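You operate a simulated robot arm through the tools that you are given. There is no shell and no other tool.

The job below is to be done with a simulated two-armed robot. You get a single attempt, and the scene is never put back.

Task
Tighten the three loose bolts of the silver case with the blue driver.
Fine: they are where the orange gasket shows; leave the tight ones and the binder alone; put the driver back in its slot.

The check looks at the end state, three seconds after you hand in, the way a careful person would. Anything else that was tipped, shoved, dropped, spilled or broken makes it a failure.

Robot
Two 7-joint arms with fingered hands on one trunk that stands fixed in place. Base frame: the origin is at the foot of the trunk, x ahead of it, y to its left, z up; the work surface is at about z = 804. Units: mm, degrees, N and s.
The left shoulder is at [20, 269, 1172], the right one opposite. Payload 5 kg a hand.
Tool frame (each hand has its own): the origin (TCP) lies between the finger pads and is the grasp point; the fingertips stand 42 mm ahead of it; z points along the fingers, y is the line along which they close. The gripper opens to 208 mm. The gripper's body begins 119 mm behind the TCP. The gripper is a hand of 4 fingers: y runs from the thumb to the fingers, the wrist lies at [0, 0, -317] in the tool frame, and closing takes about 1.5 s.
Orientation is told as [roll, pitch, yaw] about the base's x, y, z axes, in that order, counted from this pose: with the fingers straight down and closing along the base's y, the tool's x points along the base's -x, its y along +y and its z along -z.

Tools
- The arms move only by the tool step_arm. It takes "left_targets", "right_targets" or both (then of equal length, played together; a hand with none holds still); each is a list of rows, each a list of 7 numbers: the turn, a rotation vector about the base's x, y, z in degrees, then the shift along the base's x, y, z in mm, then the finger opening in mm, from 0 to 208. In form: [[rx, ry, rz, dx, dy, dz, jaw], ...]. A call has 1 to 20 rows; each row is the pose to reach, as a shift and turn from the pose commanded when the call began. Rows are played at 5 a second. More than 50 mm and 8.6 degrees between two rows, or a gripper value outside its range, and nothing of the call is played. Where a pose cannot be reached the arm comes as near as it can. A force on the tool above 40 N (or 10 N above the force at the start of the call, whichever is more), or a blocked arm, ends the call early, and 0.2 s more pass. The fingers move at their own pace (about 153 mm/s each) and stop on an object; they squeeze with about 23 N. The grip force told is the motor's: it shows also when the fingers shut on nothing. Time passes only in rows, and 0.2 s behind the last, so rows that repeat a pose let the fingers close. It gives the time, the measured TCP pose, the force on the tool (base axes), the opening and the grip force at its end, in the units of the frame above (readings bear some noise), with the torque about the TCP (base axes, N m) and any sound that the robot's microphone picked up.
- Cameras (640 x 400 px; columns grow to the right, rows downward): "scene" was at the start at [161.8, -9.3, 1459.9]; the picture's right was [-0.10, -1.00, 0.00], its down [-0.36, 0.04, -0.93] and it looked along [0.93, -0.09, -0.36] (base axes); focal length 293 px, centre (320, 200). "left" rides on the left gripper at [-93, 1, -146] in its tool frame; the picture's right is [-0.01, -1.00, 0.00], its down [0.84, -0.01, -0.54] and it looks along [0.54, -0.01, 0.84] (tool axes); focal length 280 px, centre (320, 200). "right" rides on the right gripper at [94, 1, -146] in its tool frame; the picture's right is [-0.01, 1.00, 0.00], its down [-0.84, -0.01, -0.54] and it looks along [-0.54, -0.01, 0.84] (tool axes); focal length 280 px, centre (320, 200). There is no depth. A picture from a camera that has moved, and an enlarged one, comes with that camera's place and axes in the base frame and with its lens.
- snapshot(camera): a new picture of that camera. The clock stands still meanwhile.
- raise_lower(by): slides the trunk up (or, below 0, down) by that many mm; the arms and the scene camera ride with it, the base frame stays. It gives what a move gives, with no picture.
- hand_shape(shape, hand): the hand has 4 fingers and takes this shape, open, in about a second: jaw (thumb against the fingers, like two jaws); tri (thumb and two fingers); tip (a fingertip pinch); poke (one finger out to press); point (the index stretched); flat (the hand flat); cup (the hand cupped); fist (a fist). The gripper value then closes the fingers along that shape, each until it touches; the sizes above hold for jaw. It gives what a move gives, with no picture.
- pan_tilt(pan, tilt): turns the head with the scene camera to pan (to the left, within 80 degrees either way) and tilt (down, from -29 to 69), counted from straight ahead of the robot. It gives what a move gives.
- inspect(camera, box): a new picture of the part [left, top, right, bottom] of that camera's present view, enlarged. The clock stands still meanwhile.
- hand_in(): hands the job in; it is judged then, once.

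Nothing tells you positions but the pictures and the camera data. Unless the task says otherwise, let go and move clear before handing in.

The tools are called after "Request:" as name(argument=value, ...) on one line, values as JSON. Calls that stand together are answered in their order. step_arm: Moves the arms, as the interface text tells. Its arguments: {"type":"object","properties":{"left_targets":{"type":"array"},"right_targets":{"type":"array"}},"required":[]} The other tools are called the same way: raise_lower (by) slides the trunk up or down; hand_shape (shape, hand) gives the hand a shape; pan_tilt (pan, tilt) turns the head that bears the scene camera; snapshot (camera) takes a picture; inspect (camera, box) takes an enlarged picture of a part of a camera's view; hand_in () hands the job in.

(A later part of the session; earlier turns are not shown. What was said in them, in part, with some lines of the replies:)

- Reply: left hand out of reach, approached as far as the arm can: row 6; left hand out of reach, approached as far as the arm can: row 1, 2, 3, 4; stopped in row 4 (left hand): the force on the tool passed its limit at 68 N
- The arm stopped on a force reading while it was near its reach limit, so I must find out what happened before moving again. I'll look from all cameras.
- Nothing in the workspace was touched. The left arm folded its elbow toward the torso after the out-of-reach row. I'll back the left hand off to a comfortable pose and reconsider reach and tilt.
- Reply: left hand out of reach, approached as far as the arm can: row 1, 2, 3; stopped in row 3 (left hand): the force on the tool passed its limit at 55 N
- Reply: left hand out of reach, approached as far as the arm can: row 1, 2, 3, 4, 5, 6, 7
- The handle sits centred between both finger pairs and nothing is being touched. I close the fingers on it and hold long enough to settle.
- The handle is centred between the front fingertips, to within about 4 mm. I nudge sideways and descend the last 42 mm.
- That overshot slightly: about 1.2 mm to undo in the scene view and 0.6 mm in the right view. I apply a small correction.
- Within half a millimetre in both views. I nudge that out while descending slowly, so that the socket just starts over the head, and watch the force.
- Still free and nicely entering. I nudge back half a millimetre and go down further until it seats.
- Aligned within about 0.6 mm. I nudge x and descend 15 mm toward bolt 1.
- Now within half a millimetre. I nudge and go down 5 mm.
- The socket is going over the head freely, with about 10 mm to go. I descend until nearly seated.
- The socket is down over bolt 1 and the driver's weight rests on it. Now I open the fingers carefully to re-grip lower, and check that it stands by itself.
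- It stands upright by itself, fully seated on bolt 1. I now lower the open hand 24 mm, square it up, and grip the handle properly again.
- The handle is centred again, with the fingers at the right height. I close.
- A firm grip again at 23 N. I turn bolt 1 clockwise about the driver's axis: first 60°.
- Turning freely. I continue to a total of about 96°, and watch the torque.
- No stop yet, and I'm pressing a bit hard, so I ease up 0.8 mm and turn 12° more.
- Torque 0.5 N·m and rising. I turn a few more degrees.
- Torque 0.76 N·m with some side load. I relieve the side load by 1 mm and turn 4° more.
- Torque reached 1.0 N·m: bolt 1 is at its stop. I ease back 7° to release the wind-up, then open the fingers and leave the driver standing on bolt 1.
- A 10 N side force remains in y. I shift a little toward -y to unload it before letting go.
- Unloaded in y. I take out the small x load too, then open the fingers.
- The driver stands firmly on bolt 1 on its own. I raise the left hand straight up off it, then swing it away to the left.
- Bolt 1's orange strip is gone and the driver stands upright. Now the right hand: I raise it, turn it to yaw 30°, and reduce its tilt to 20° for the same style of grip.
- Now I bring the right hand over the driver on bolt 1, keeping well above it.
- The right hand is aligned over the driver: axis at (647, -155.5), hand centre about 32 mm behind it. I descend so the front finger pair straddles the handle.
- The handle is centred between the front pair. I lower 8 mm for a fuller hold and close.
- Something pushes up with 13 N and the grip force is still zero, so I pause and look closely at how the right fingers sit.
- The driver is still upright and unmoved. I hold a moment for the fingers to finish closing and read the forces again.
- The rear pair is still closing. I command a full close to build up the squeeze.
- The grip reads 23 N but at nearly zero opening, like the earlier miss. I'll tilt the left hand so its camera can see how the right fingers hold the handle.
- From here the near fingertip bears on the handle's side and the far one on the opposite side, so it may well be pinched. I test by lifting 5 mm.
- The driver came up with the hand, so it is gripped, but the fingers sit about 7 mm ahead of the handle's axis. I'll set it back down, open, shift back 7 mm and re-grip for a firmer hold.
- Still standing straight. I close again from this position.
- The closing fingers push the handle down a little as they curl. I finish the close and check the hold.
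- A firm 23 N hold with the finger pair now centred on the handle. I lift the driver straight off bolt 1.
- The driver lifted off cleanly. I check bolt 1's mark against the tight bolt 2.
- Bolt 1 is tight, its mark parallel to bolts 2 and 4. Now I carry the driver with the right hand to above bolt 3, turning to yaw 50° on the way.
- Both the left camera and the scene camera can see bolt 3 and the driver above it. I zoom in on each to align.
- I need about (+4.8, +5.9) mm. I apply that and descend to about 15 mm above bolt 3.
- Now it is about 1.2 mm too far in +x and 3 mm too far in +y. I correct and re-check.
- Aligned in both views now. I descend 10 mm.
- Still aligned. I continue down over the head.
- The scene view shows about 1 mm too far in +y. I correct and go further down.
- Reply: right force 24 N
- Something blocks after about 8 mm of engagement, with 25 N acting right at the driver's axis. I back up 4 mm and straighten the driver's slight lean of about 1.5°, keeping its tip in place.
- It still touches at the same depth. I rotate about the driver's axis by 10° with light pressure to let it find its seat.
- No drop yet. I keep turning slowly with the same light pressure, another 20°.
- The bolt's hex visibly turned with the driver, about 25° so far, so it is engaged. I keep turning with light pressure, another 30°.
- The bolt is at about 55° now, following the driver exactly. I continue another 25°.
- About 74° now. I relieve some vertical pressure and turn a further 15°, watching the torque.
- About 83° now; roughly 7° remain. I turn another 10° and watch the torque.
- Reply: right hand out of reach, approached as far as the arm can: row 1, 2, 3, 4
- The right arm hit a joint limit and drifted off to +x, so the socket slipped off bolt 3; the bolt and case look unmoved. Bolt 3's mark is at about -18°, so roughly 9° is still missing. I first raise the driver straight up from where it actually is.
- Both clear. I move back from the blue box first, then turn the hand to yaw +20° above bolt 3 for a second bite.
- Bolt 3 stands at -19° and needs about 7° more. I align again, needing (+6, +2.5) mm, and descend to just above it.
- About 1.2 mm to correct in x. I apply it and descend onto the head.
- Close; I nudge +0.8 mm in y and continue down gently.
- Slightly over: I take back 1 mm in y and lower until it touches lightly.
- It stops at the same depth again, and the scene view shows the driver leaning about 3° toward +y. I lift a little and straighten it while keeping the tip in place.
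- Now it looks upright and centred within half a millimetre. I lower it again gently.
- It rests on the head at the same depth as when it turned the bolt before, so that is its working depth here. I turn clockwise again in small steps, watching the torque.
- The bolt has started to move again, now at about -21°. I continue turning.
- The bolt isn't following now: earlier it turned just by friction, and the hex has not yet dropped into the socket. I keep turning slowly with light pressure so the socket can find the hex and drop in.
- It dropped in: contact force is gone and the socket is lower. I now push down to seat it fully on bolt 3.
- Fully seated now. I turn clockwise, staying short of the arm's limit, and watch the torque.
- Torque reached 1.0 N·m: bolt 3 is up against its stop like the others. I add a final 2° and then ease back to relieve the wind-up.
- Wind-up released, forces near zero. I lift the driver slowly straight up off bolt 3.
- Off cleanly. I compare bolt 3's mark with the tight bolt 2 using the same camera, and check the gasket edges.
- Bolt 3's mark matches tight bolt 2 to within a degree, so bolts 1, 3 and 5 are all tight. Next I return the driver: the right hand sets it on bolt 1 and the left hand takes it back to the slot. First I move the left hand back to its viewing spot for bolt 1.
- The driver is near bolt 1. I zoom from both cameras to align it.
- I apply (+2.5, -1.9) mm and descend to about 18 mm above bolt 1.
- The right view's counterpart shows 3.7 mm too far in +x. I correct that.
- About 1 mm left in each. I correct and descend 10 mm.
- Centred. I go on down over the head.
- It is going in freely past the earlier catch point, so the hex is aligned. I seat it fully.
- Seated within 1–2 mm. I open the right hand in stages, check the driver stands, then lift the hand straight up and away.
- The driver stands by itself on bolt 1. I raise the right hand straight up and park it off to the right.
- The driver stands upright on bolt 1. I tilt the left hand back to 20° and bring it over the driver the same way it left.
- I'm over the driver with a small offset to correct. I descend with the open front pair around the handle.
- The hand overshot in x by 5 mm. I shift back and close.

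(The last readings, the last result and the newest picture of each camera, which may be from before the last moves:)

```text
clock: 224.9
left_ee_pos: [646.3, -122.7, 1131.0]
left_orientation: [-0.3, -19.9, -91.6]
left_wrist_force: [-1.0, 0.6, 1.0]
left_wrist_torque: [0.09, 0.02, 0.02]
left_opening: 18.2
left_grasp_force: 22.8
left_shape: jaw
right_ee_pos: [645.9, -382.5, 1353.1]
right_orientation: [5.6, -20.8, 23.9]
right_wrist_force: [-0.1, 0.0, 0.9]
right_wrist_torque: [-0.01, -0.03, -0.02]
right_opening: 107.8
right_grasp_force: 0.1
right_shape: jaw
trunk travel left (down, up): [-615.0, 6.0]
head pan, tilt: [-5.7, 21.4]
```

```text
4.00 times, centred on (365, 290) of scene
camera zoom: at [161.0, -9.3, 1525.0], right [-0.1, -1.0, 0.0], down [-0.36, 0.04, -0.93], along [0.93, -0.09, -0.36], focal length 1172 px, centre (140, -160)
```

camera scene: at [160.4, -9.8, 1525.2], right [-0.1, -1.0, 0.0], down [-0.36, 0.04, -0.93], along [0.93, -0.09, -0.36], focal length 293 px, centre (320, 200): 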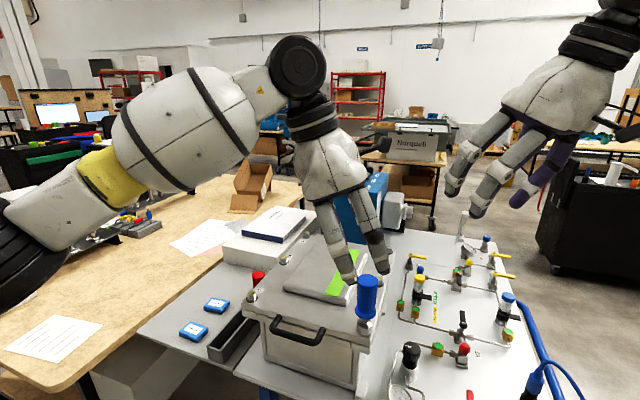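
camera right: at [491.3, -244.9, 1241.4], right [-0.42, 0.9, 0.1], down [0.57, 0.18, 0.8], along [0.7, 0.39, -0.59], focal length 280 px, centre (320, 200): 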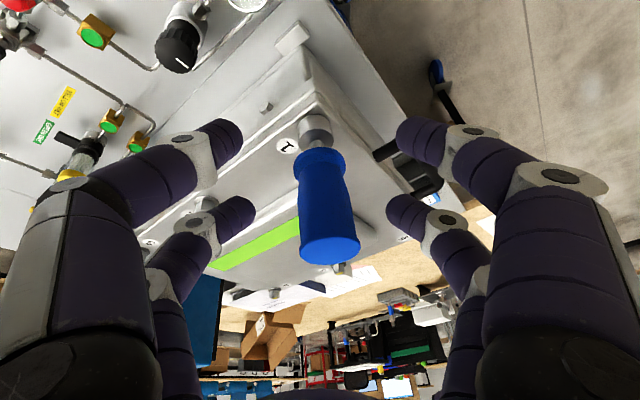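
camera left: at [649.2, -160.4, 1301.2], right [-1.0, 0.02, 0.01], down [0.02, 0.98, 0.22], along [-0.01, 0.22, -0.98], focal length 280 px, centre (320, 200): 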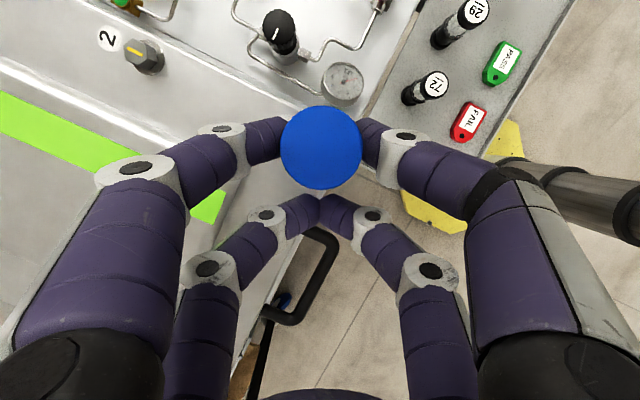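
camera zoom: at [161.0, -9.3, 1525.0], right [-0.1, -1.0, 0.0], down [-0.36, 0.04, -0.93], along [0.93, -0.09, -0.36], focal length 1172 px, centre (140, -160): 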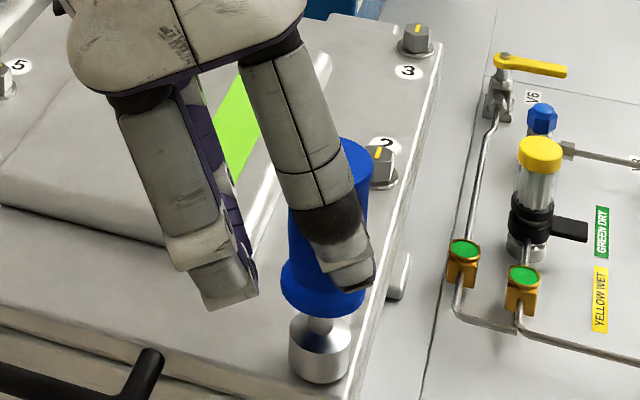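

A proper pinch: opening 18 mm, 23 N. I lift straight up slowly.

Request:
step_arm(left_targets=[[0, 0, 0, 0, 0, 2, 10], [0, 0, 0, 0, 0, 5, 10], [0, 0, 0, 0, 0, 9, 10], [0, 0, 0, 0, 0, 14, 10], [0, 0, 0, 0, 0, 20, 10], [0, 0, 0, 0, 0, 28, 10], [0, 0, 0, 0, 0, 40, 10], [0, 0, 0, 0, 0, 60, 10], [0, 0, 0, 0, 0, 85, 10], [0, 0, 0, 0, 0, 110, 10], [0, 0, 0, 0, 0, 110, 10]])

Request:
snapshot(camera="left")

Request:
inspect(camera="scene", box=[310, 180, 420, 340])

```text
clock: 227.3
left_ee_pos: [646.6, -122.0, 1241.5]
left_orientation: [-0.3, -19.8, -91.6]
left_wrist_force: [0.5, 0.3, -1.9]
left_wrist_torque: [0.01, 0.07, 0.0]
left_opening: 17.8
left_grasp_force: 23.0
left_shape: jaw
right_ee_pos: [644.3, -381.5, 1352.6]
right_orientation: [5.5, -20.8, 24.0]
right_wrist_force: [0.5, -0.7, -0.1]
right_wrist_torque: [0.0, 0.04, -0.01]
right_opening: 107.5
right_grasp_force: 0.1
right_shape: jaw
trunk travel left (down, up): [-615.0, 6.0]
head pan, tilt: [-5.7, 21.4]
```

```text
taken
camera left: at [649.8, -160.0, 1410.2], right [-1.0, 0.02, 0.01], down [0.02, 0.98, 0.22], along [-0.01, 0.22, -0.98], focal length 280 px, centre (320, 200)
```

left: 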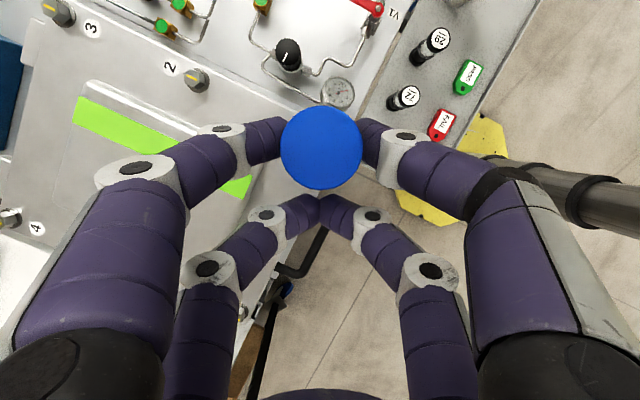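

```text
2.50 times, centred on (365, 260) of scene
camera zoom: at [161.4, -9.2, 1524.9], right [-0.1, -1.0, 0.0], down [-0.36, 0.04, -0.93], along [0.93, -0.09, -0.36], focal length 732 px, centre (208, 50)
```

zoom: 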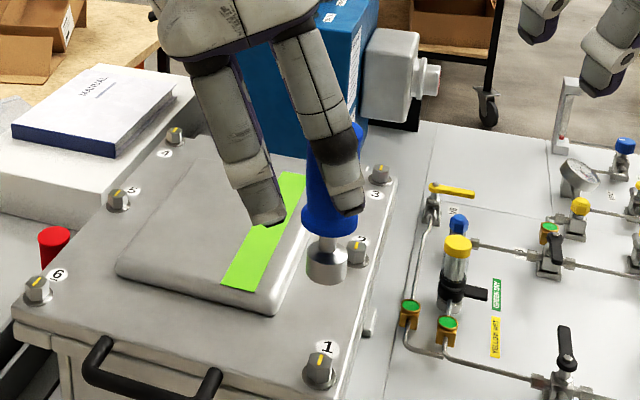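

All six marks now line up the same way, and no orange shows on the near edges. I carry the driver back over the case to the tray, turning the hand to the same angle as at pick-up.

Request:
step_arm(left_targets=[[0, 0, 0, 10, 20, 3, 10], [0, 0, -1, 26, 48, 5, 10], [0, 0, -2, 44, 82, 5, 10], [0, 0, -4, 62, 116, 5, 10], [0, 0, -6, 80, 150, 5, 10], [0, 0, -8, 98, 184, 5, 10], [0, 0, -9, 116, 218, 5, 10], [0, 0, -10, 134, 252, 5, 10], [0, 0, -11, 152, 286, 5, 10], [0, 0, -12, 170, 316, 0, 10], [0, 0, -13, 184, 340, -5, 10], [0, 0, -13.5, 194, 354, -10, 10], [0, 0, -13.5, 194, 354, -10, 10]])

Request:
snapshot(camera="left")

Request:
snapshot(camera="scene")

Request:
inspect(camera="scene", box=[170, 170, 300, 360])

```text
clock: 230.1
left_ee_pos: [840.7, 231.0, 1233.3]
left_orientation: [-0.3, -19.9, -105.3]
left_wrist_force: [-1.1, 0.3, -1.6]
left_wrist_torque: [0.11, -0.05, 0.03]
left_opening: 18.0
left_grasp_force: 22.9
left_shape: jaw
right_ee_pos: [644.0, -382.1, 1352.2]
right_orientation: [5.6, -20.8, 23.9]
right_wrist_force: [-0.2, -0.6, 0.8]
right_wrist_torque: [-0.03, -0.05, 0.01]
right_opening: 107.5
right_grasp_force: 0.0
right_shape: jaw
trunk travel left (down, up): [-615.0, 6.0]
head pan, tilt: [-5.7, 21.4]
```

```text
taken
camera left: at [835.0, 193.7, 1401.8], right [-0.97, 0.25, 0.01], down [0.25, 0.94, 0.22], along [0.05, 0.22, -0.98], focal length 280 px, centre (320, 200)
```

left: 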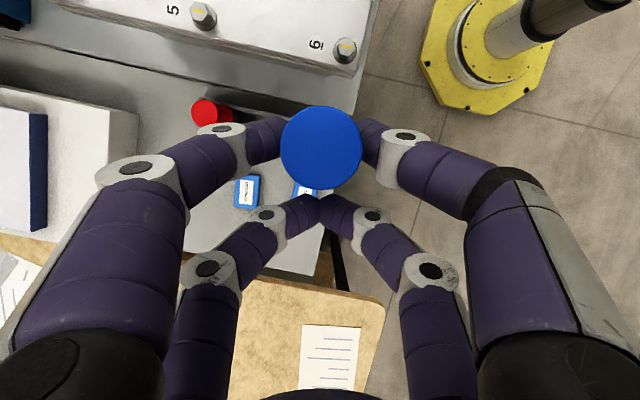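

```text
taken
camera scene: at [160.7, -9.4, 1525.1], right [-0.1, -1.0, 0.0], down [-0.36, 0.04, -0.93], along [0.93, -0.09, -0.36], focal length 293 px, centre (320, 200)
```

scene: 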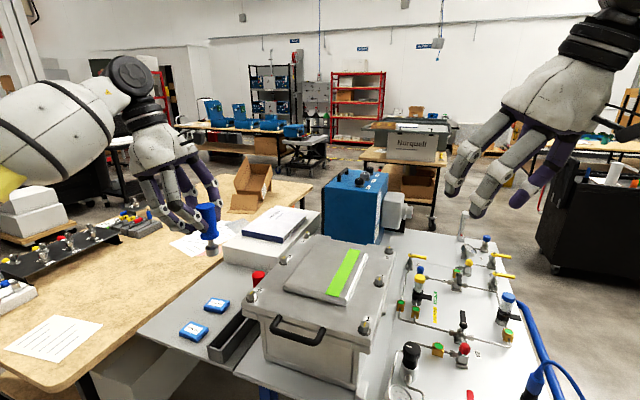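

```text
2.11 times, centred on (235, 265) of scene
camera zoom: at [160.7, -9.4, 1525.1], right [-0.1, -1.0, 0.0], down [-0.36, 0.04, -0.93], along [0.93, -0.09, -0.36], focal length 617 px, centre (499, 63)
```

zoom: 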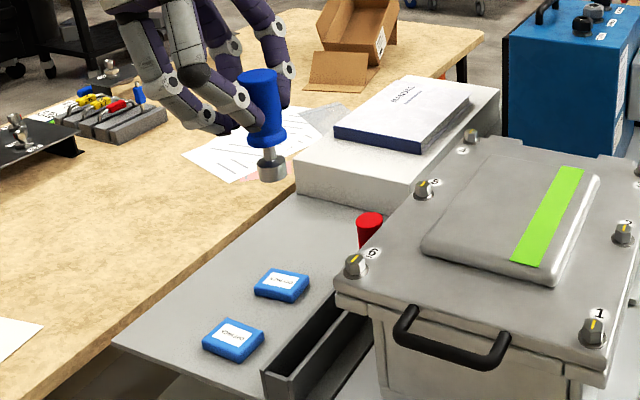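

The driver hangs upright over the tray, near (832, 199.7). I'll turn the right hand a bit so its camera gives a second view of the tray for alignment.

Request:
step_arm(right_targets=[[0, 0, 7, 0, 0, 0, 208], [0, 0, 14, 0, 0, 0, 208], [0, 0, 21, 0, 0, 0, 208], [0, 0, 28, 0, 0, 0, 208], [0, 0, 35, 0, 0, 0, 208], [0, 0, 38, 0, 0, 0, 208], [0, 0, 38, 0, 0, 0, 208]])

Request:
snapshot(camera="right")

Request:
inspect(camera="scene", box=[190, 280, 280, 360])

Request:
inspect(camera="scene", box=[185, 190, 245, 270])

```text
clock: 231.7
left_ee_pos: [841.9, 230.8, 1231.8]
left_orientation: [-0.3, -19.9, -105.1]
left_wrist_force: [0.3, 0.0, -2.1]
left_wrist_torque: [0.06, 0.0, -0.03]
left_opening: 18.0
left_grasp_force: 22.8
left_shape: jaw
right_ee_pos: [642.7, -382.0, 1354.1]
right_orientation: [5.6, -20.8, 62.0]
right_wrist_force: [0.0, -0.1, 0.2]
right_wrist_torque: [-0.01, -0.01, -0.02]
right_opening: 208.2
right_grasp_force: 0.1
right_shape: jaw
trunk travel left (down, up): [-615.0, 6.0]
head pan, tilt: [-5.7, 21.4]
```

```text
taken
camera right: at [589.6, -510.3, 1456.1], right [-0.89, 0.45, 0.1], down [0.34, 0.5, 0.8], along [0.31, 0.74, -0.59], focal length 280 px, centre (320, 200)
```

right: 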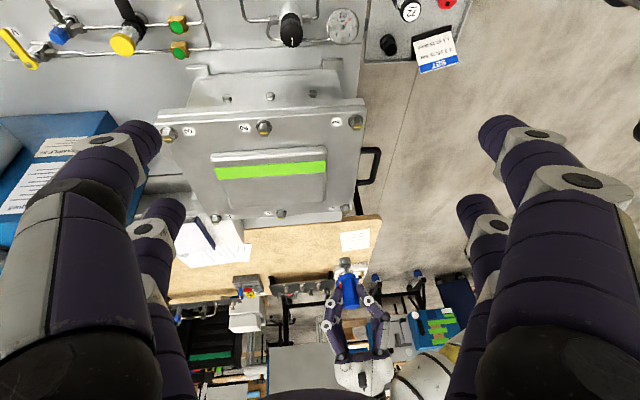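

```text
5.00 times, centred on (235, 320) of scene
camera zoom: at [161.1, -9.3, 1525.0], right [-0.1, -1.0, 0.0], down [-0.36, 0.04, -0.93], along [0.93, -0.09, -0.36], focal length 1465 px, centre (745, -400)
```

zoom: 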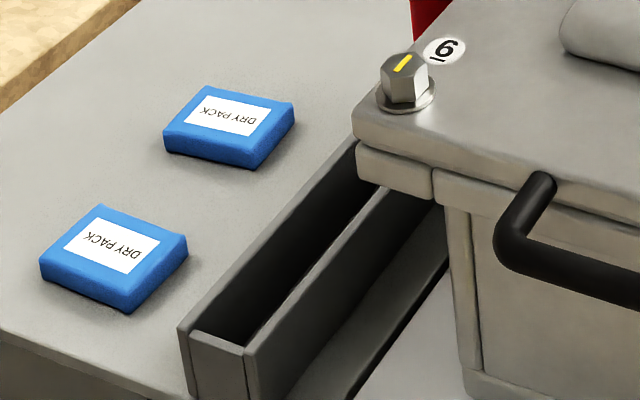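

```text
5.00 times, centred on (215, 230) of scene
camera zoom: at [161.1, -9.3, 1525.0], right [-0.1, -1.0, 0.0], down [-0.36, 0.04, -0.93], along [0.93, -0.09, -0.36], focal length 1465 px, centre (845, 50)
```

zoom: 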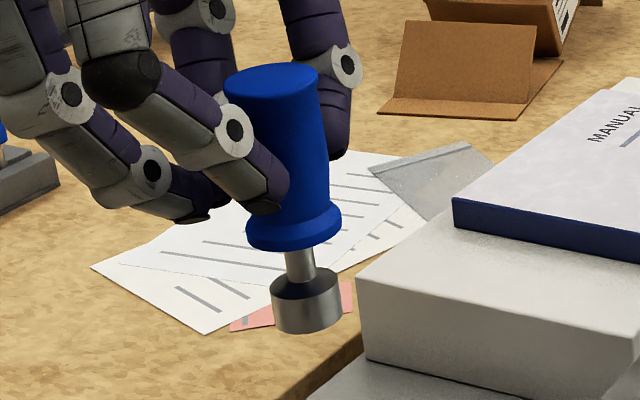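

The tray is hidden from the right camera, so I'll rely on the scene and left cameras. I zoom in on the empty slot to find its centre line precisely.

Request:
inspect(camera="scene", box=[208, 310, 258, 350])

Request:
inspect(camera="left", box=[220, 80, 380, 200])

```text
10.00 times, centred on (233, 330) of scene
camera zoom: at [161.1, -9.3, 1525.0], right [-0.1, -1.0, 0.0], down [-0.36, 0.04, -0.93], along [0.93, -0.09, -0.36], focal length 2930 px, centre (1190, -1100)
```

zoom: 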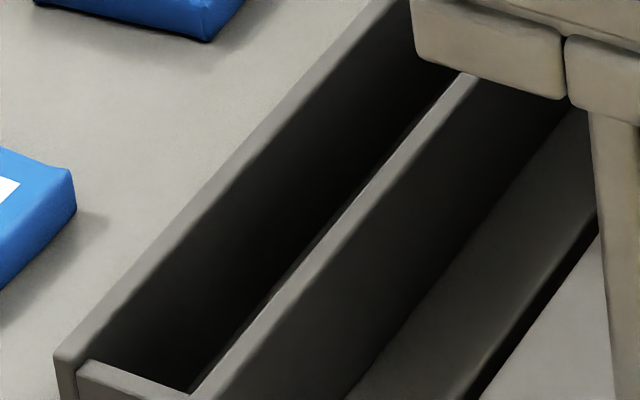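

```text
3.33 times, centred on (300, 140) of left
camera zoom: at [835.3, 193.9, 1401.5], right [-0.97, 0.25, 0.01], down [0.25, 0.94, 0.22], along [0.05, 0.22, -0.98], focal length 935 px, centre (387, 400)
```

zoom: 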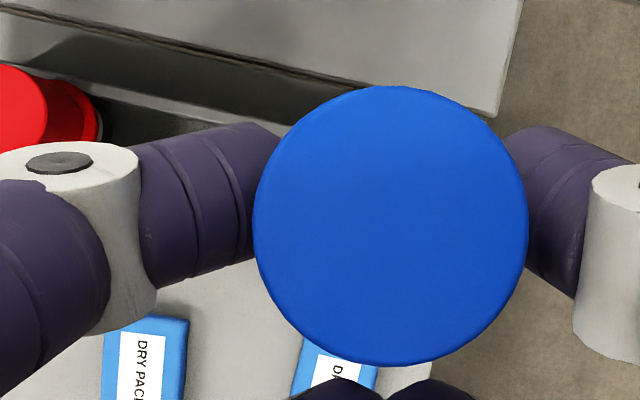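

The slot's inner width is about 36 mm, with its centre line through about (831, 198.5); the socket is 33 mm wide, so I need good centring. I check the driver's lean from the right camera too.

Request:
inspect(camera="right", box=[315, 245, 385, 325])

Request:
inspect(camera="scene", box=[192, 200, 232, 260])

```text
5.00 times, centred on (350, 285) of right
camera zoom: at [589.6, -510.3, 1456.1], right [-0.89, 0.45, 0.1], down [0.34, 0.5, 0.8], along [0.31, 0.74, -0.59], focal length 1402 px, centre (170, -225)
```

zoom: 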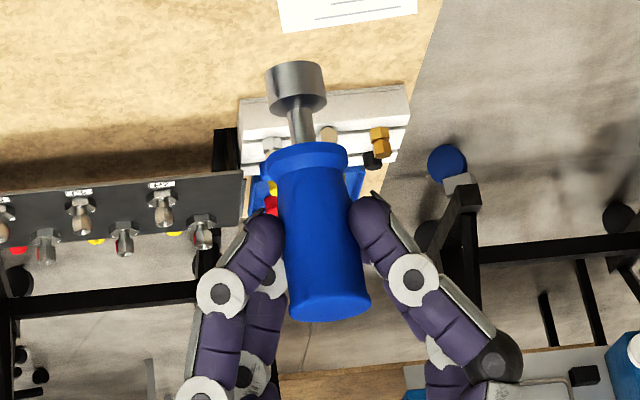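

```text
6.67 times, centred on (212, 230) of scene
camera zoom: at [161.1, -9.3, 1525.0], right [-0.1, -1.0, 0.0], down [-0.36, 0.04, -0.93], along [0.93, -0.09, -0.36], focal length 1953 px, centre (1040, 0)
```

zoom: 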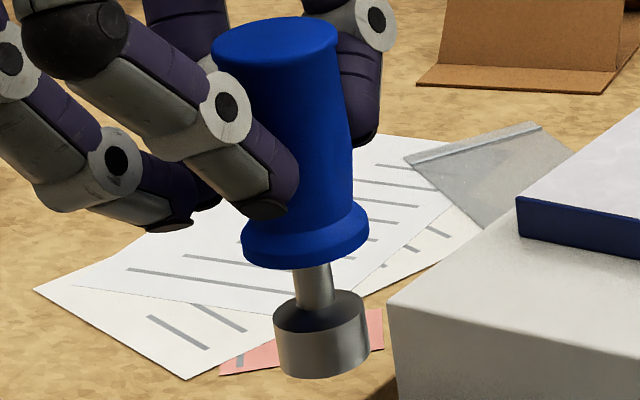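

The driver is vertical, at about (831, 199.6) by triangulation, so about 1 mm from the slot's centre line. I descend to just above the tray rim and compare directly.

Request:
step_arm(left_targets=[[0, 0, 0, -0.5, -0.9, -20, 10], [0, 0, 0, -0.5, -0.9, -55, 10], [0, 0, 0, -0.5, -0.9, -90, 10], [0, 0, 0, -0.5, -0.9, -125, 10], [0, 0, 0, -0.5, -0.9, -160, 10], [0, 0, 0, -0.5, -0.9, -195, 10], [0, 0, 0, -0.5, -0.9, -222, 10], [0, 0, 0, -0.5, -0.9, -242, 10], [0, 0, 0, -0.5, -0.9, -242, 10]])

Request:
inspect(camera="scene", box=[200, 290, 270, 350])

Request:
snapshot(camera="left")

```text
clock: 233.7
left_ee_pos: [839.6, 229.0, 991.3]
left_orientation: [-0.1, -20.0, -105.1]
left_wrist_force: [0.3, -0.8, -1.3]
left_wrist_torque: [0.07, -0.01, 0.04]
left_opening: 17.9
left_grasp_force: 22.6
left_shape: jaw
right_ee_pos: [643.3, -381.7, 1351.7]
right_orientation: [5.5, -20.8, 62.0]
right_wrist_force: [-0.4, -0.1, 1.0]
right_wrist_torque: [0.04, -0.05, -0.04]
right_opening: 208.0
right_grasp_force: 0.0
right_shape: jaw
trunk travel left (down, up): [-615.0, 6.0]
head pan, tilt: [-5.7, 21.4]
```

```text
6.67 times, centred on (235, 320) of scene
camera zoom: at [160.7, -9.4, 1525.1], right [-0.1, -1.0, 0.0], down [-0.36, 0.04, -0.93], along [0.93, -0.09, -0.36], focal length 1953 px, centre (887, -600)
```

zoom: 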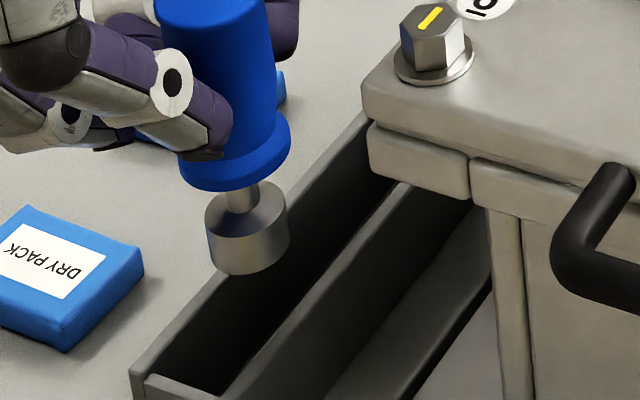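

```text
taken
camera left: at [834.2, 192.3, 1160.4], right [-0.97, 0.25, 0.01], down [0.24, 0.94, 0.22], along [0.05, 0.22, -0.98], focal length 280 px, centre (320, 200)
```

left: 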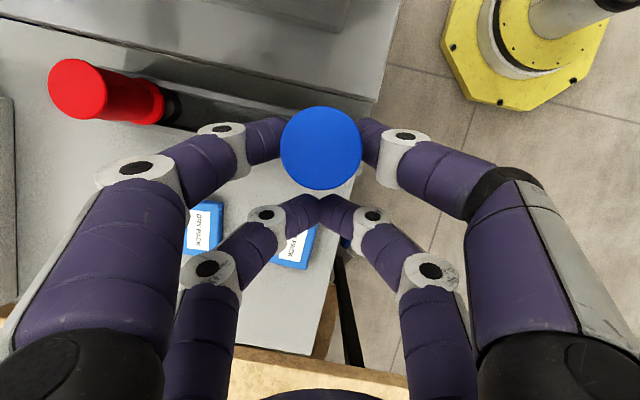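

The scene view puts the socket within half a millimetre of the slot's centre line. I cross-check from the overhead left camera before entering.

Request:
inspect(camera="left", box=[150, 70, 400, 220])

Request:
inspect(camera="left", box=[150, 80, 250, 140])

```text
2.56 times, centred on (275, 145) of left
camera zoom: at [834.2, 192.3, 1160.4], right [-0.97, 0.25, 0.01], down [0.24, 0.94, 0.22], along [0.05, 0.22, -0.98], focal length 718 px, centre (435, 341)
```

zoom: 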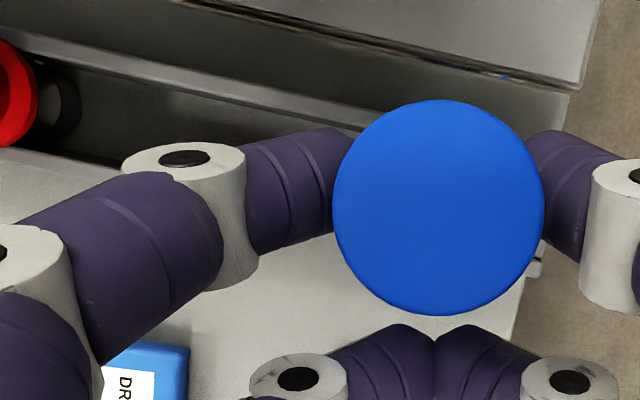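

```text
6.40 times, centred on (200, 110) of left
camera zoom: at [834.2, 192.3, 1160.4], right [-0.97, 0.25, 0.01], down [0.24, 0.94, 0.22], along [0.05, 0.22, -0.98], focal length 1794 px, centre (1088, 776)
```

zoom: 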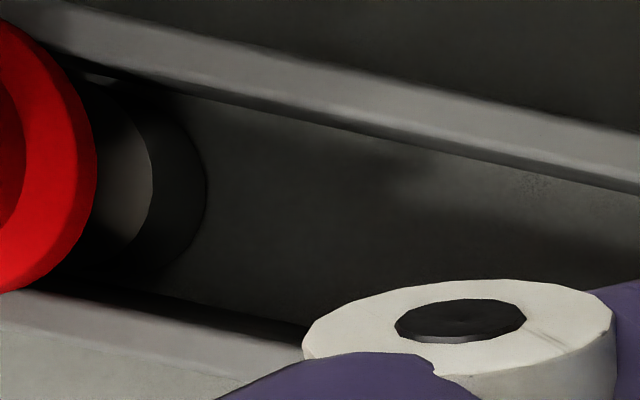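

The overhead view suggests the driver sits about 1–2 mm toward the case side of the slot's centre; the scene view says half a millimetre. I shift 0.9 mm outward and descend to just above the rim.

Request:
step_arm(left_targets=[[0, 0, 0, 0.4, 0.8, -3, 10], [0, 0, 0, 0.4, 0.8, -8, 10], [0, 0, 0, 0.4, 0.8, -14, 10], [0, 0, 0, 0.4, 0.8, -20, 10], [0, 0, 0, 0.4, 0.8, -20, 10]])

Request:
inspect(camera="scene", box=[208, 305, 258, 350])

Request:
inspect(camera="left", box=[150, 70, 400, 220])

```text
clock: 234.9
left_ee_pos: [838.4, 230.4, 971.9]
left_orientation: [-0.3, -19.9, -105.1]
left_wrist_force: [-0.5, 0.0, -1.2]
left_wrist_torque: [0.07, -0.02, 0.0]
left_opening: 17.8
left_grasp_force: 22.8
left_shape: jaw
right_ee_pos: [643.2, -380.5, 1353.1]
right_orientation: [5.5, -20.8, 62.0]
right_wrist_force: [-0.7, 0.7, 0.3]
right_wrist_torque: [0.03, -0.03, -0.01]
right_opening: 207.7
right_grasp_force: 0.1
right_shape: jaw
trunk travel left (down, up): [-615.0, 6.0]
head pan, tilt: [-5.7, 21.4]
```

```text
8.89 times, centred on (233, 328) of scene
camera zoom: at [160.9, -9.3, 1525.1], right [-0.1, -1.0, 0.0], down [-0.36, 0.04, -0.93], along [0.93, -0.09, -0.36], focal length 2604 px, centre (1093, -933)
```

zoom: 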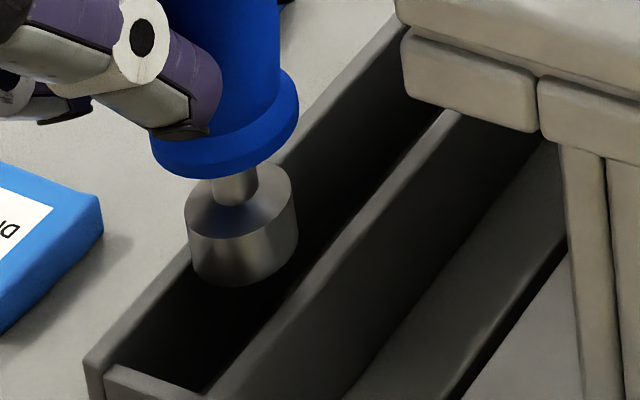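

```text
2.56 times, centred on (275, 145) of left
camera zoom: at [832.5, 194.3, 1140.0], right [-0.97, 0.25, 0.01], down [0.25, 0.94, 0.22], along [0.05, 0.22, -0.98], focal length 718 px, centre (435, 341)
```

zoom: 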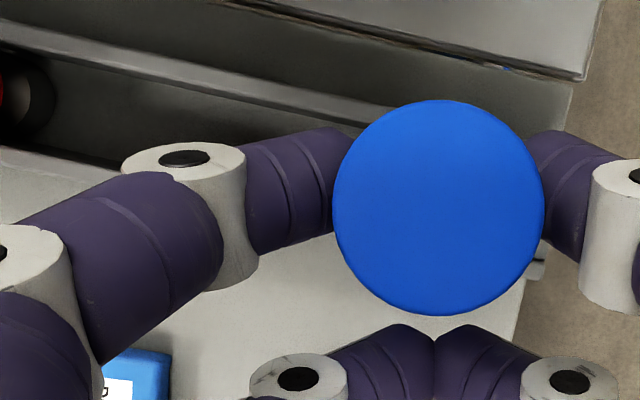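

Both views now agree to within about a millimetre of centre. I lower slowly into the slot, watching the force.

Request:
step_arm(left_targets=[[0, 0, 0, 0, 0, -3, 10], [0, 0, 0, 0, 0, -6, 10], [0, 0, 0, 0, 0, -9, 10], [0, 0, 0, 0, 0, -12, 10], [0, 0, 0, 0, 0, -15, 10], [0, 0, 0, 0, 0, -18, 10], [0, 0, 0, 0, 0, -18, 10]])

Request:
inspect(camera="scene", box=[208, 305, 258, 350])

```text
clock: 236.5
left_ee_pos: [839.8, 231.9, 952.1]
left_orientation: [-0.3, -19.9, -105.2]
left_wrist_force: [-0.1, -0.4, -1.8]
left_wrist_torque: [0.09, -0.05, 0.0]
left_opening: 17.8
left_grasp_force: 23.1
left_shape: jaw
right_ee_pos: [643.0, -380.7, 1352.3]
right_orientation: [5.5, -20.8, 61.9]
right_wrist_force: [0.7, -0.1, 0.3]
right_wrist_torque: [0.0, -0.03, -0.01]
right_opening: 207.8
right_grasp_force: 0.0
right_shape: jaw
trunk travel left (down, up): [-615.0, 6.0]
head pan, tilt: [-5.7, 21.4]
```

```text
8.89 times, centred on (233, 328) of scene
camera zoom: at [161.0, -9.3, 1525.1], right [-0.1, -1.0, 0.0], down [-0.36, 0.04, -0.93], along [0.93, -0.09, -0.36], focal length 2604 px, centre (1093, -933)
```

zoom: 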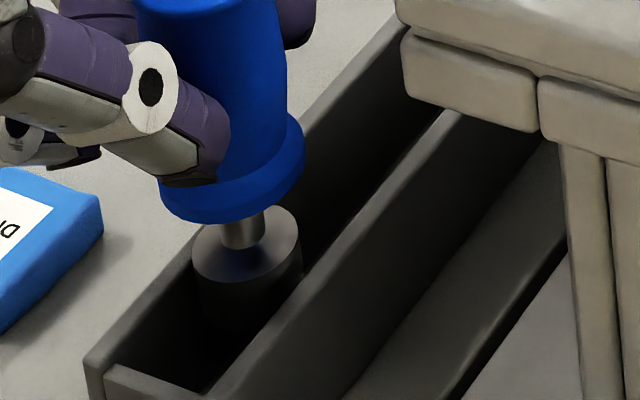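

The socket has entered the slot freely. I continue down toward the flange resting on the rims.

Request:
step_arm(left_targets=[[0, 0, 0, 0, 0, -4, 10], [0, 0, 0, 0, 0, -8, 10], [0, 0, 0, 0, 0, -12, 10], [0, 0, 0, 0, 0, -16, 10], [0, 0, 0, 0, 0, -20, 10], [0, 0, 0, 0, 0, -24, 10], [0, 0, 0, 0, 0, -28, 10], [0, 0, 0, 0, 0, -32, 10], [0, 0, 0, 0, 0, -34, 10], [0, 0, 0, 0, 0, -34, 10]])

Request:
inspect(camera="scene", box=[200, 290, 270, 350])

```text
clock: 238.7
left_ee_pos: [840.9, 229.8, 918.3]
left_orientation: [-0.2, -19.9, -105.1]
left_wrist_force: [-0.1, -0.4, -1.2]
left_wrist_torque: [0.02, 0.0, 0.01]
left_opening: 18.0
left_grasp_force: 23.1
left_shape: jaw
right_ee_pos: [643.7, -381.6, 1353.8]
right_orientation: [5.6, -20.8, 61.9]
right_wrist_force: [-0.2, 0.4, 0.0]
right_wrist_torque: [0.0, 0.0, -0.03]
right_opening: 207.8
right_grasp_force: 0.0
right_shape: jaw
trunk travel left (down, up): [-615.0, 6.0]
head pan, tilt: [-5.7, 21.4]
```

```text
6.67 times, centred on (235, 320) of scene
camera zoom: at [161.0, -9.2, 1525.1], right [-0.1, -1.0, 0.0], down [-0.36, 0.04, -0.93], along [0.93, -0.09, -0.36], focal length 1953 px, centre (887, -600)
```

zoom: 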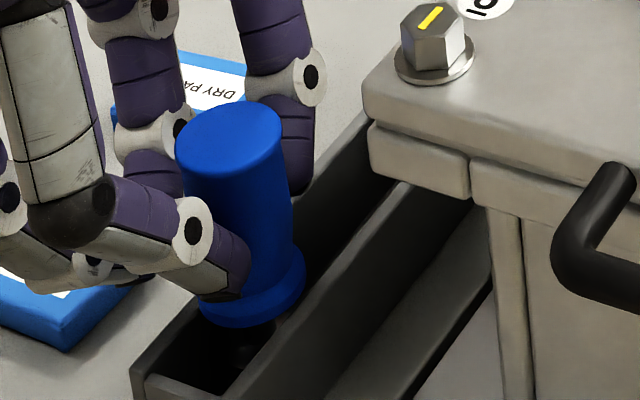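

Almost down. I lower the last few millimetres until the flange touches.

Request:
step_arm(left_targets=[[0, 0, 0, 0, 0, -1.5, 10], [0, 0, 0, 0, 0, -3, 10], [0, 0, 0, 0, 0, -4.5, 10], [0, 0, 0, 0, 0, -6, 10], [0, 0, 0, 0, 0, -6, 10]])

Request:
inspect(camera="scene", box=[200, 290, 270, 350])

```text
clock: 239.9
left_ee_pos: [840.8, 230.3, 912.8]
left_orientation: [-0.1, -19.9, -105.2]
left_wrist_force: [-3.0, -1.2, 6.0]
left_wrist_torque: [-0.18, 0.16, -0.08]
left_opening: 18.3
left_grasp_force: 23.0
left_shape: jaw
right_ee_pos: [642.4, -380.9, 1353.2]
right_orientation: [5.5, -20.8, 62.0]
right_wrist_force: [0.9, -0.2, 1.4]
right_wrist_torque: [-0.02, -0.02, 0.02]
right_opening: 207.7
right_grasp_force: 0.0
right_shape: jaw
trunk travel left (down, up): [-615.0, 6.0]
head pan, tilt: [-5.7, 21.4]
```

```text
6.67 times, centred on (235, 320) of scene
camera zoom: at [160.4, -9.4, 1525.2], right [-0.1, -1.0, 0.0], down [-0.36, 0.04, -0.93], along [0.93, -0.09, -0.36], focal length 1953 px, centre (887, -600)
```

zoom: 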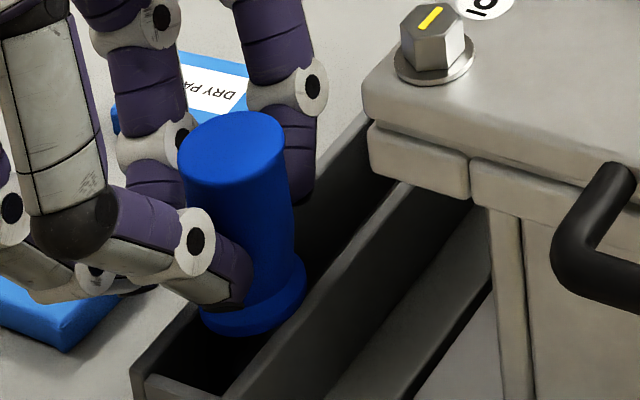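

The flange rests on the rims with about 8 N. I ease off a millimetre and open the fingers slowly.

Request:
step_arm(left_targets=[[0, 0, 0, 0, 0, 0.8, 10], [0, 0, 0, 0, 0, 0.8, 20], [0, 0, 0, 0, 0, 0.8, 32], [0, 0, 0, 0, 0, 1, 45], [0, 0, 0, 0, 0, 1.5, 60], [0, 0, 0, 0, 0, 2, 75], [0, 0, 0, 0, 0, 2, 86], [0, 0, 0, 0, 0, 2, 90], [0, 0, 0, 0, 0, 2, 90]])

Request:
inspect(camera="scene", box=[190, 280, 270, 350])

Request:
snapshot(camera="left")

```text
clock: 241.9
left_ee_pos: [842.0, 231.6, 915.0]
left_orientation: [-0.3, -19.9, -105.1]
left_wrist_force: [-0.3, -1.1, -0.3]
left_wrist_torque: [-0.01, 0.01, -0.01]
left_opening: 89.6
left_grasp_force: 0.0
left_shape: jaw
right_ee_pos: [643.1, -382.1, 1353.2]
right_orientation: [5.6, -20.8, 61.9]
right_wrist_force: [-0.5, 0.7, -0.4]
right_wrist_torque: [-0.05, 0.01, -0.02]
right_opening: 208.1
right_grasp_force: 0.1
right_shape: jaw
trunk travel left (down, up): [-615.0, 6.0]
head pan, tilt: [-5.7, 21.4]
```

```text
5.71 times, centred on (230, 315) of scene
camera zoom: at [161.0, -9.3, 1525.0], right [-0.1, -1.0, 0.0], down [-0.36, 0.04, -0.93], along [0.93, -0.09, -0.36], focal length 1674 px, centre (834, -457)
```

zoom: 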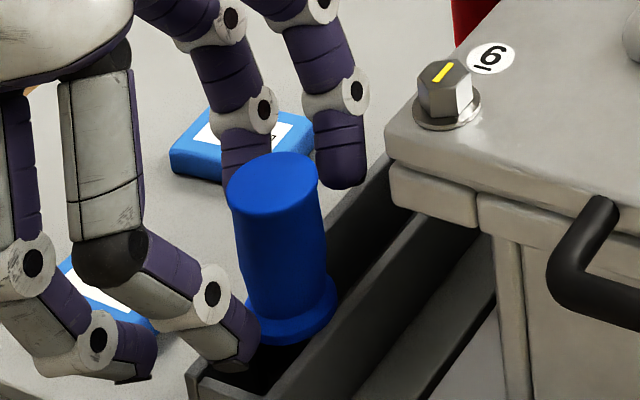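

```text
taken
camera left: at [835.0, 194.5, 1083.7], right [-0.97, 0.25, 0.01], down [0.25, 0.94, 0.22], along [0.05, 0.22, -0.98], focal length 280 px, centre (320, 200)
```

left: 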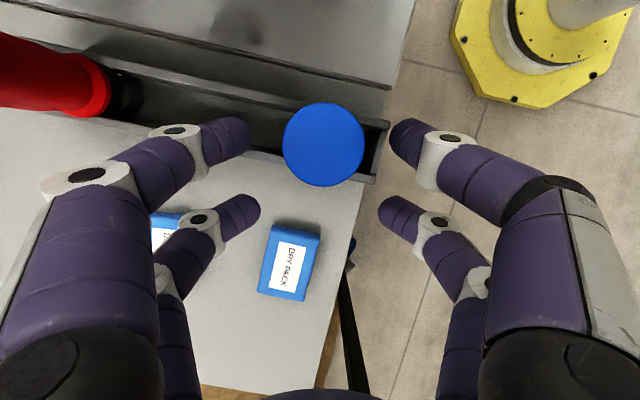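

The driver hangs upright in its slot. I raise the left hand straight up, clear of everything.

Request:
step_arm(left_targets=[[0, 0, 0, 0, 0, 10, 92], [0, 0, 0, 0, 0, 30, 94], [0, 0, 0, 0, 0, 60, 94], [0, 0, 0, 0, 0, 95, 94], [0, 0, 0, 0, 0, 135, 94], [0, 0, 0, 0, 0, 175, 94], [0, 0, 0, 0, 0, 215, 94], [0, 0, 0, 0, 0, 255, 94], [0, 0, 0, -10, 20, 290, 94], [0, 0, 0, -20, 40, 320, 94]])

Request:
snapshot(camera="left")

Request:
snapshot(camera="scene")

Request:
inspect(camera="scene", box=[190, 200, 420, 370])

Request:
inspect(camera="scene", box=[190, 280, 270, 350])

```text
clock: 244.1
left_ee_pos: [819.3, 270.1, 1236.6]
left_orientation: [-0.2, -19.9, -105.2]
left_wrist_force: [0.5, 0.1, -0.6]
left_wrist_torque: [0.03, -0.03, -0.03]
left_opening: 93.8
left_grasp_force: 0.2
left_shape: jaw
right_ee_pos: [643.0, -381.2, 1354.5]
right_orientation: [5.5, -20.9, 62.0]
right_wrist_force: [-0.7, -1.0, 1.0]
right_wrist_torque: [-0.04, -0.13, -0.09]
right_opening: 207.8
right_grasp_force: 0.1
right_shape: jaw
trunk travel left (down, up): [-615.0, 6.0]
head pan, tilt: [-5.7, 21.4]
```

```text
taken
camera left: at [812.0, 233.9, 1405.7], right [-0.97, 0.25, 0.01], down [0.25, 0.94, 0.22], along [0.05, 0.22, -0.98], focal length 280 px, centre (320, 200)
```

left: 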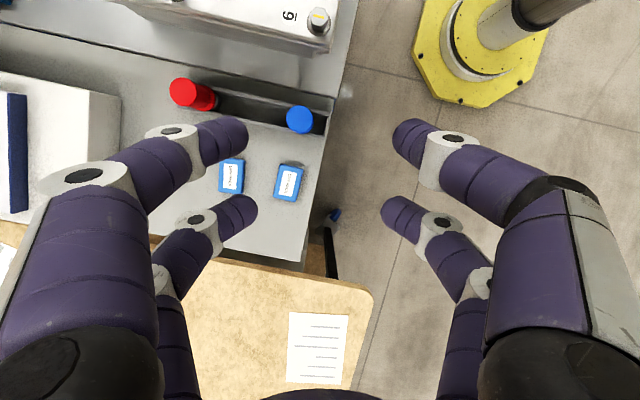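

```text
taken
camera scene: at [160.0, -9.5, 1525.2], right [-0.1, -1.0, 0.0], down [-0.36, 0.04, -0.93], along [0.93, -0.09, -0.36], focal length 293 px, centre (320, 200)
```

scene: 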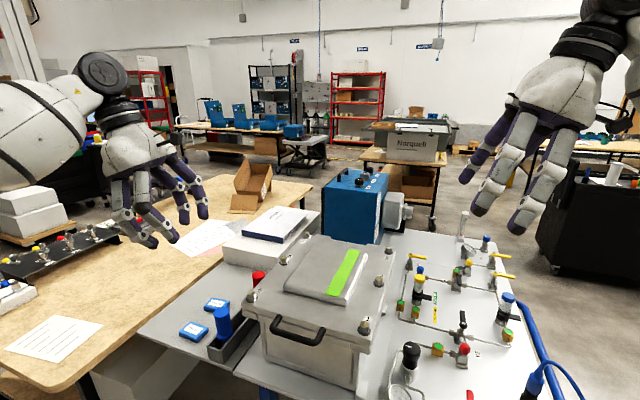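

```text
2.35 times, centred on (305, 285) of scene
camera zoom: at [160.0, -9.5, 1525.2], right [-0.1, -1.0, 0.0], down [-0.36, 0.04, -0.93], along [0.93, -0.09, -0.36], focal length 689 px, centre (355, 0)
```

zoom: 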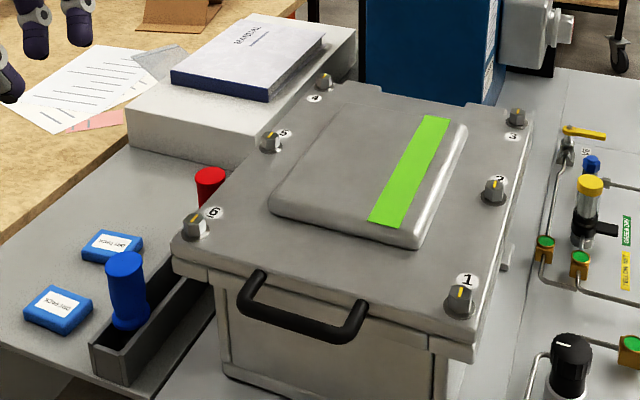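

```text
5.71 times, centred on (230, 315) of scene
camera zoom: at [160.0, -9.5, 1525.2], right [-0.1, -1.0, 0.0], down [-0.36, 0.04, -0.93], along [0.93, -0.09, -0.36], focal length 1674 px, centre (834, -457)
```

zoom: 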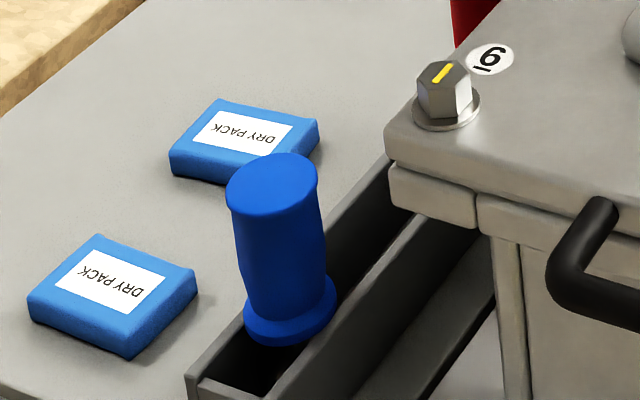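

The driver hangs upright in its slot again. Now I verify the gasket edges: the right side from the right camera, and the front from the scene camera.

Request:
inspect(camera="right", box=[140, 60, 380, 230])

Request:
inspect(camera="right", box=[150, 95, 270, 145])

Request:
inspect(camera="right", box=[260, 90, 380, 140])

Request:
inspect(camera="scene", box=[340, 230, 410, 350])

```text
2.35 times, centred on (260, 145) of right
camera zoom: at [588.2, -510.7, 1456.8], right [-0.89, 0.45, 0.09], down [0.34, 0.5, 0.8], along [0.31, 0.74, -0.59], focal length 660 px, centre (461, 329)
```

zoom: 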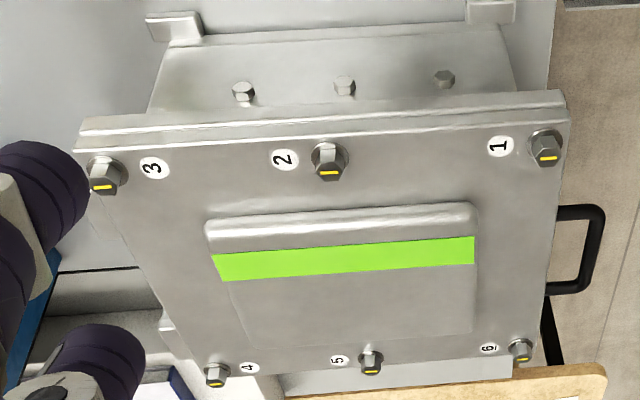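

```text
5.33 times, centred on (210, 120) of right
camera zoom: at [588.2, -510.7, 1456.8], right [-0.89, 0.45, 0.09], down [0.34, 0.5, 0.8], along [0.31, 0.74, -0.59], focal length 1495 px, centre (907, 627)
```

zoom: 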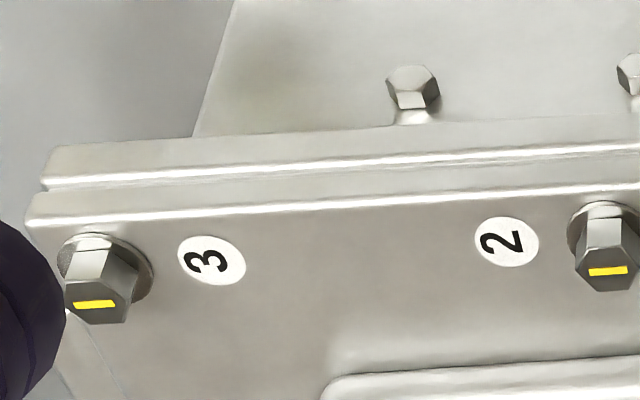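

```text
5.33 times, centred on (320, 115) of right
camera zoom: at [588.2, -510.7, 1456.8], right [-0.89, 0.45, 0.09], down [0.34, 0.5, 0.8], along [0.31, 0.74, -0.59], focal length 1495 px, centre (320, 653)
```

zoom: 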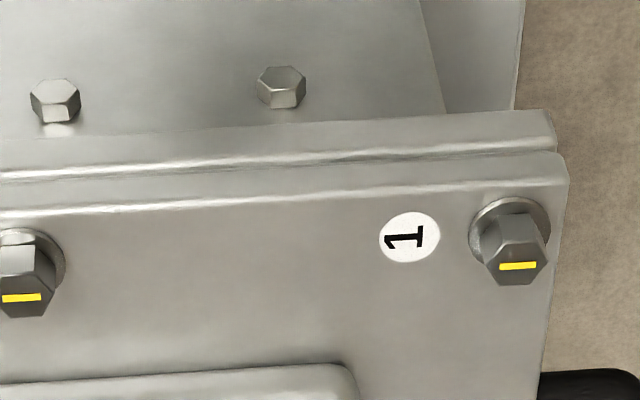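

```text
3.33 times, centred on (375, 290) of scene
camera zoom: at [160.0, -9.5, 1525.2], right [-0.1, -1.0, 0.0], down [-0.36, 0.04, -0.93], along [0.93, -0.09, -0.36], focal length 977 px, centre (137, -100)
```

zoom: 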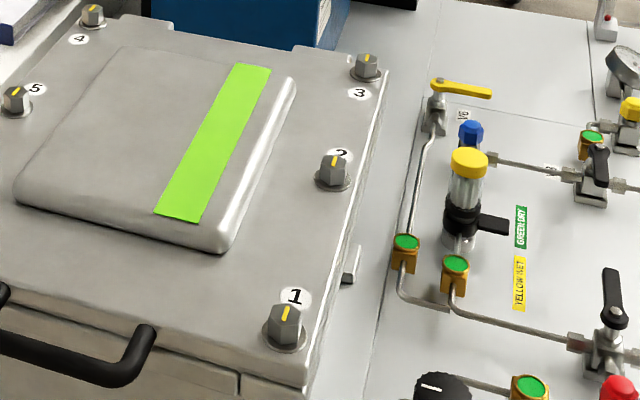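

No orange is left on the right or front edges. I tilt the left hand in free air to see the left edge beside bolt 5.

Request:
step_arm(left_targets=[[-5.4, 1.5, 0, -10, 0, 8, 150], [-10.8, 3, 0, -20, 0, 16, 208], [-16.3, 4.4, 0, -32, 0, 24, 208], [-21.7, 5.9, 0, -44, 0, 32, 208], [-27.1, 7.4, 0, -54, 0, 38, 208], [-32.6, 8.9, 0, -62, 0, 42, 208], [-38, 10.3, 0, -68, 0, 44, 208], [-43.4, 11.8, 0, -70, 0, 44, 208], [-43.4, 11.8, 0, -70, 0, 44, 208]])

Request:
snapshot(camera="left")

```text
clock: 246.1
left_ee_pos: [749.4, 269.5, 1279.0]
left_orientation: [-0.3, -64.9, -105.2]
left_wrist_force: [-0.5, 0.2, 0.0]
left_wrist_torque: [0.03, -0.03, 0.02]
left_opening: 207.6
left_grasp_force: 0.1
left_shape: jaw
right_ee_pos: [642.6, -383.2, 1354.2]
right_orientation: [5.5, -21.0, 61.8]
right_wrist_force: [-0.6, 0.0, -0.2]
right_wrist_torque: [0.03, -0.06, 0.0]
right_opening: 208.1
right_grasp_force: 0.2
right_shape: jaw
trunk travel left (down, up): [-615.0, 6.0]
head pan, tilt: [-5.7, 21.4]
```

```text
taken
camera left: at [777.6, 359.9, 1425.6], right [-0.97, 0.26, 0.02], down [0.21, 0.82, -0.53], along [-0.15, -0.51, -0.85], focal length 280 px, centre (320, 200)
```

left: 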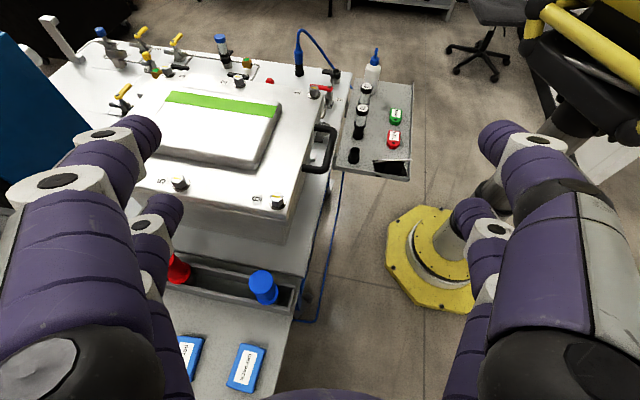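

Request:
inspect(camera="left", box=[140, 160, 310, 260])

Request:
inspect(camera="left", box=[150, 240, 310, 330])

Request:
inspect(camera="left", box=[140, 60, 350, 220])

```text
3.76 times, centred on (225, 210) of left
camera zoom: at [777.6, 359.9, 1425.6], right [-0.97, 0.26, 0.02], down [0.21, 0.82, -0.53], along [-0.15, -0.51, -0.85], focal length 1056 px, centre (678, 162)
```

zoom: 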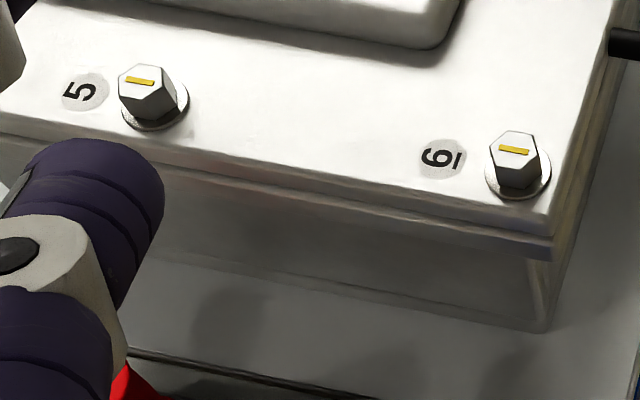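

```text
4.00 times, centred on (230, 285) of left
camera zoom: at [777.6, 359.9, 1425.6], right [-0.97, 0.26, 0.02], down [0.21, 0.82, -0.53], along [-0.15, -0.51, -0.85], focal length 1122 px, centre (680, -140)
```

zoom: 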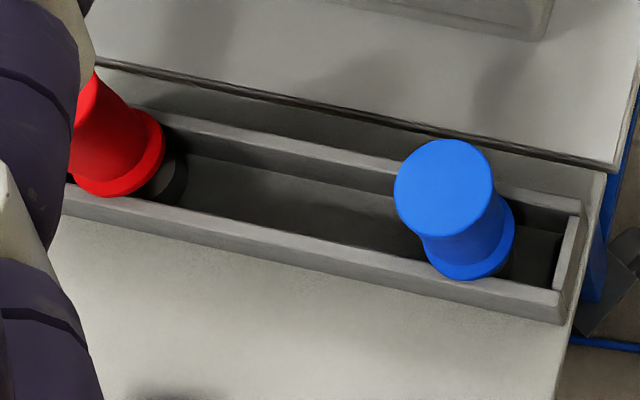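

```text
2.50 times, centred on (245, 140) of left
camera zoom: at [777.6, 359.9, 1425.6], right [-0.97, 0.26, 0.02], down [0.21, 0.82, -0.53], along [-0.15, -0.51, -0.85], focal length 701 px, centre (508, 350)
```

zoom: 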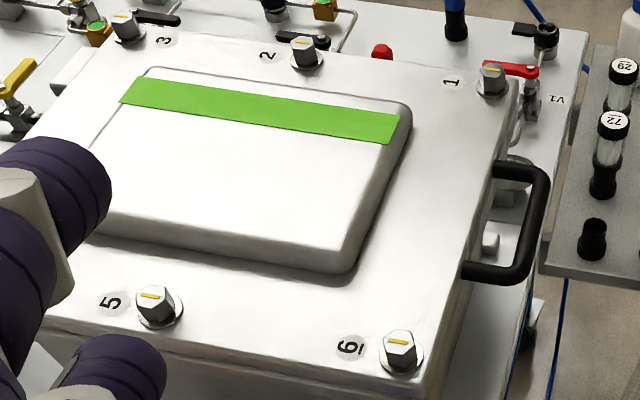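

All three loose bolts are tight: their marks are parallel to the others and no orange shows anywhere. The blue driver hangs in its slot, the binder and the other items are untouched, and both hands are clear. I hand the job in.

Request:
hand_in()

```text
The job is handed in.
```

I tightened the three loose bolts, 1, 3 and 5, and put the blue driver back in its slot. I have handed the job in. I don't know the check's verdict; what follows is from my own last pictures.

- **Bolts:** each one was turned until the resistance rose to about 1 N·m. Their yellow marks now line up with the tight bolts, and I see no orange gasket on the front or right edges, or on the part of the left edge I could see. One of my fingers hid a little of the left edge near bolt 5.
- **Driver:** it hangs upright in the tray by its flange, within a few millimetres of where it started.
- **Other items:** the tight bolts, the binder, the red driver and the dry packs look undisturbed.
- **Hands:** both are empty and clear of the work.

Three things went wrong along the way:

- **Arm at its limit:** while turning bolt 3, the right arm hit its limit and the driver slipped off sideways. I saw no movement of the case or bolt, and I put the driver back on and finished that bolt.
- **Finger near the lid:** on my first reach for the driver, a finger came very close to the lid corner by bolt 6 and may have touched it lightly. I backed off, and the case did not move.
- **Early force stops:** a first reach with the left arm tripped the force limit twice. It was the arm itself, and nothing in the workspace was hit.
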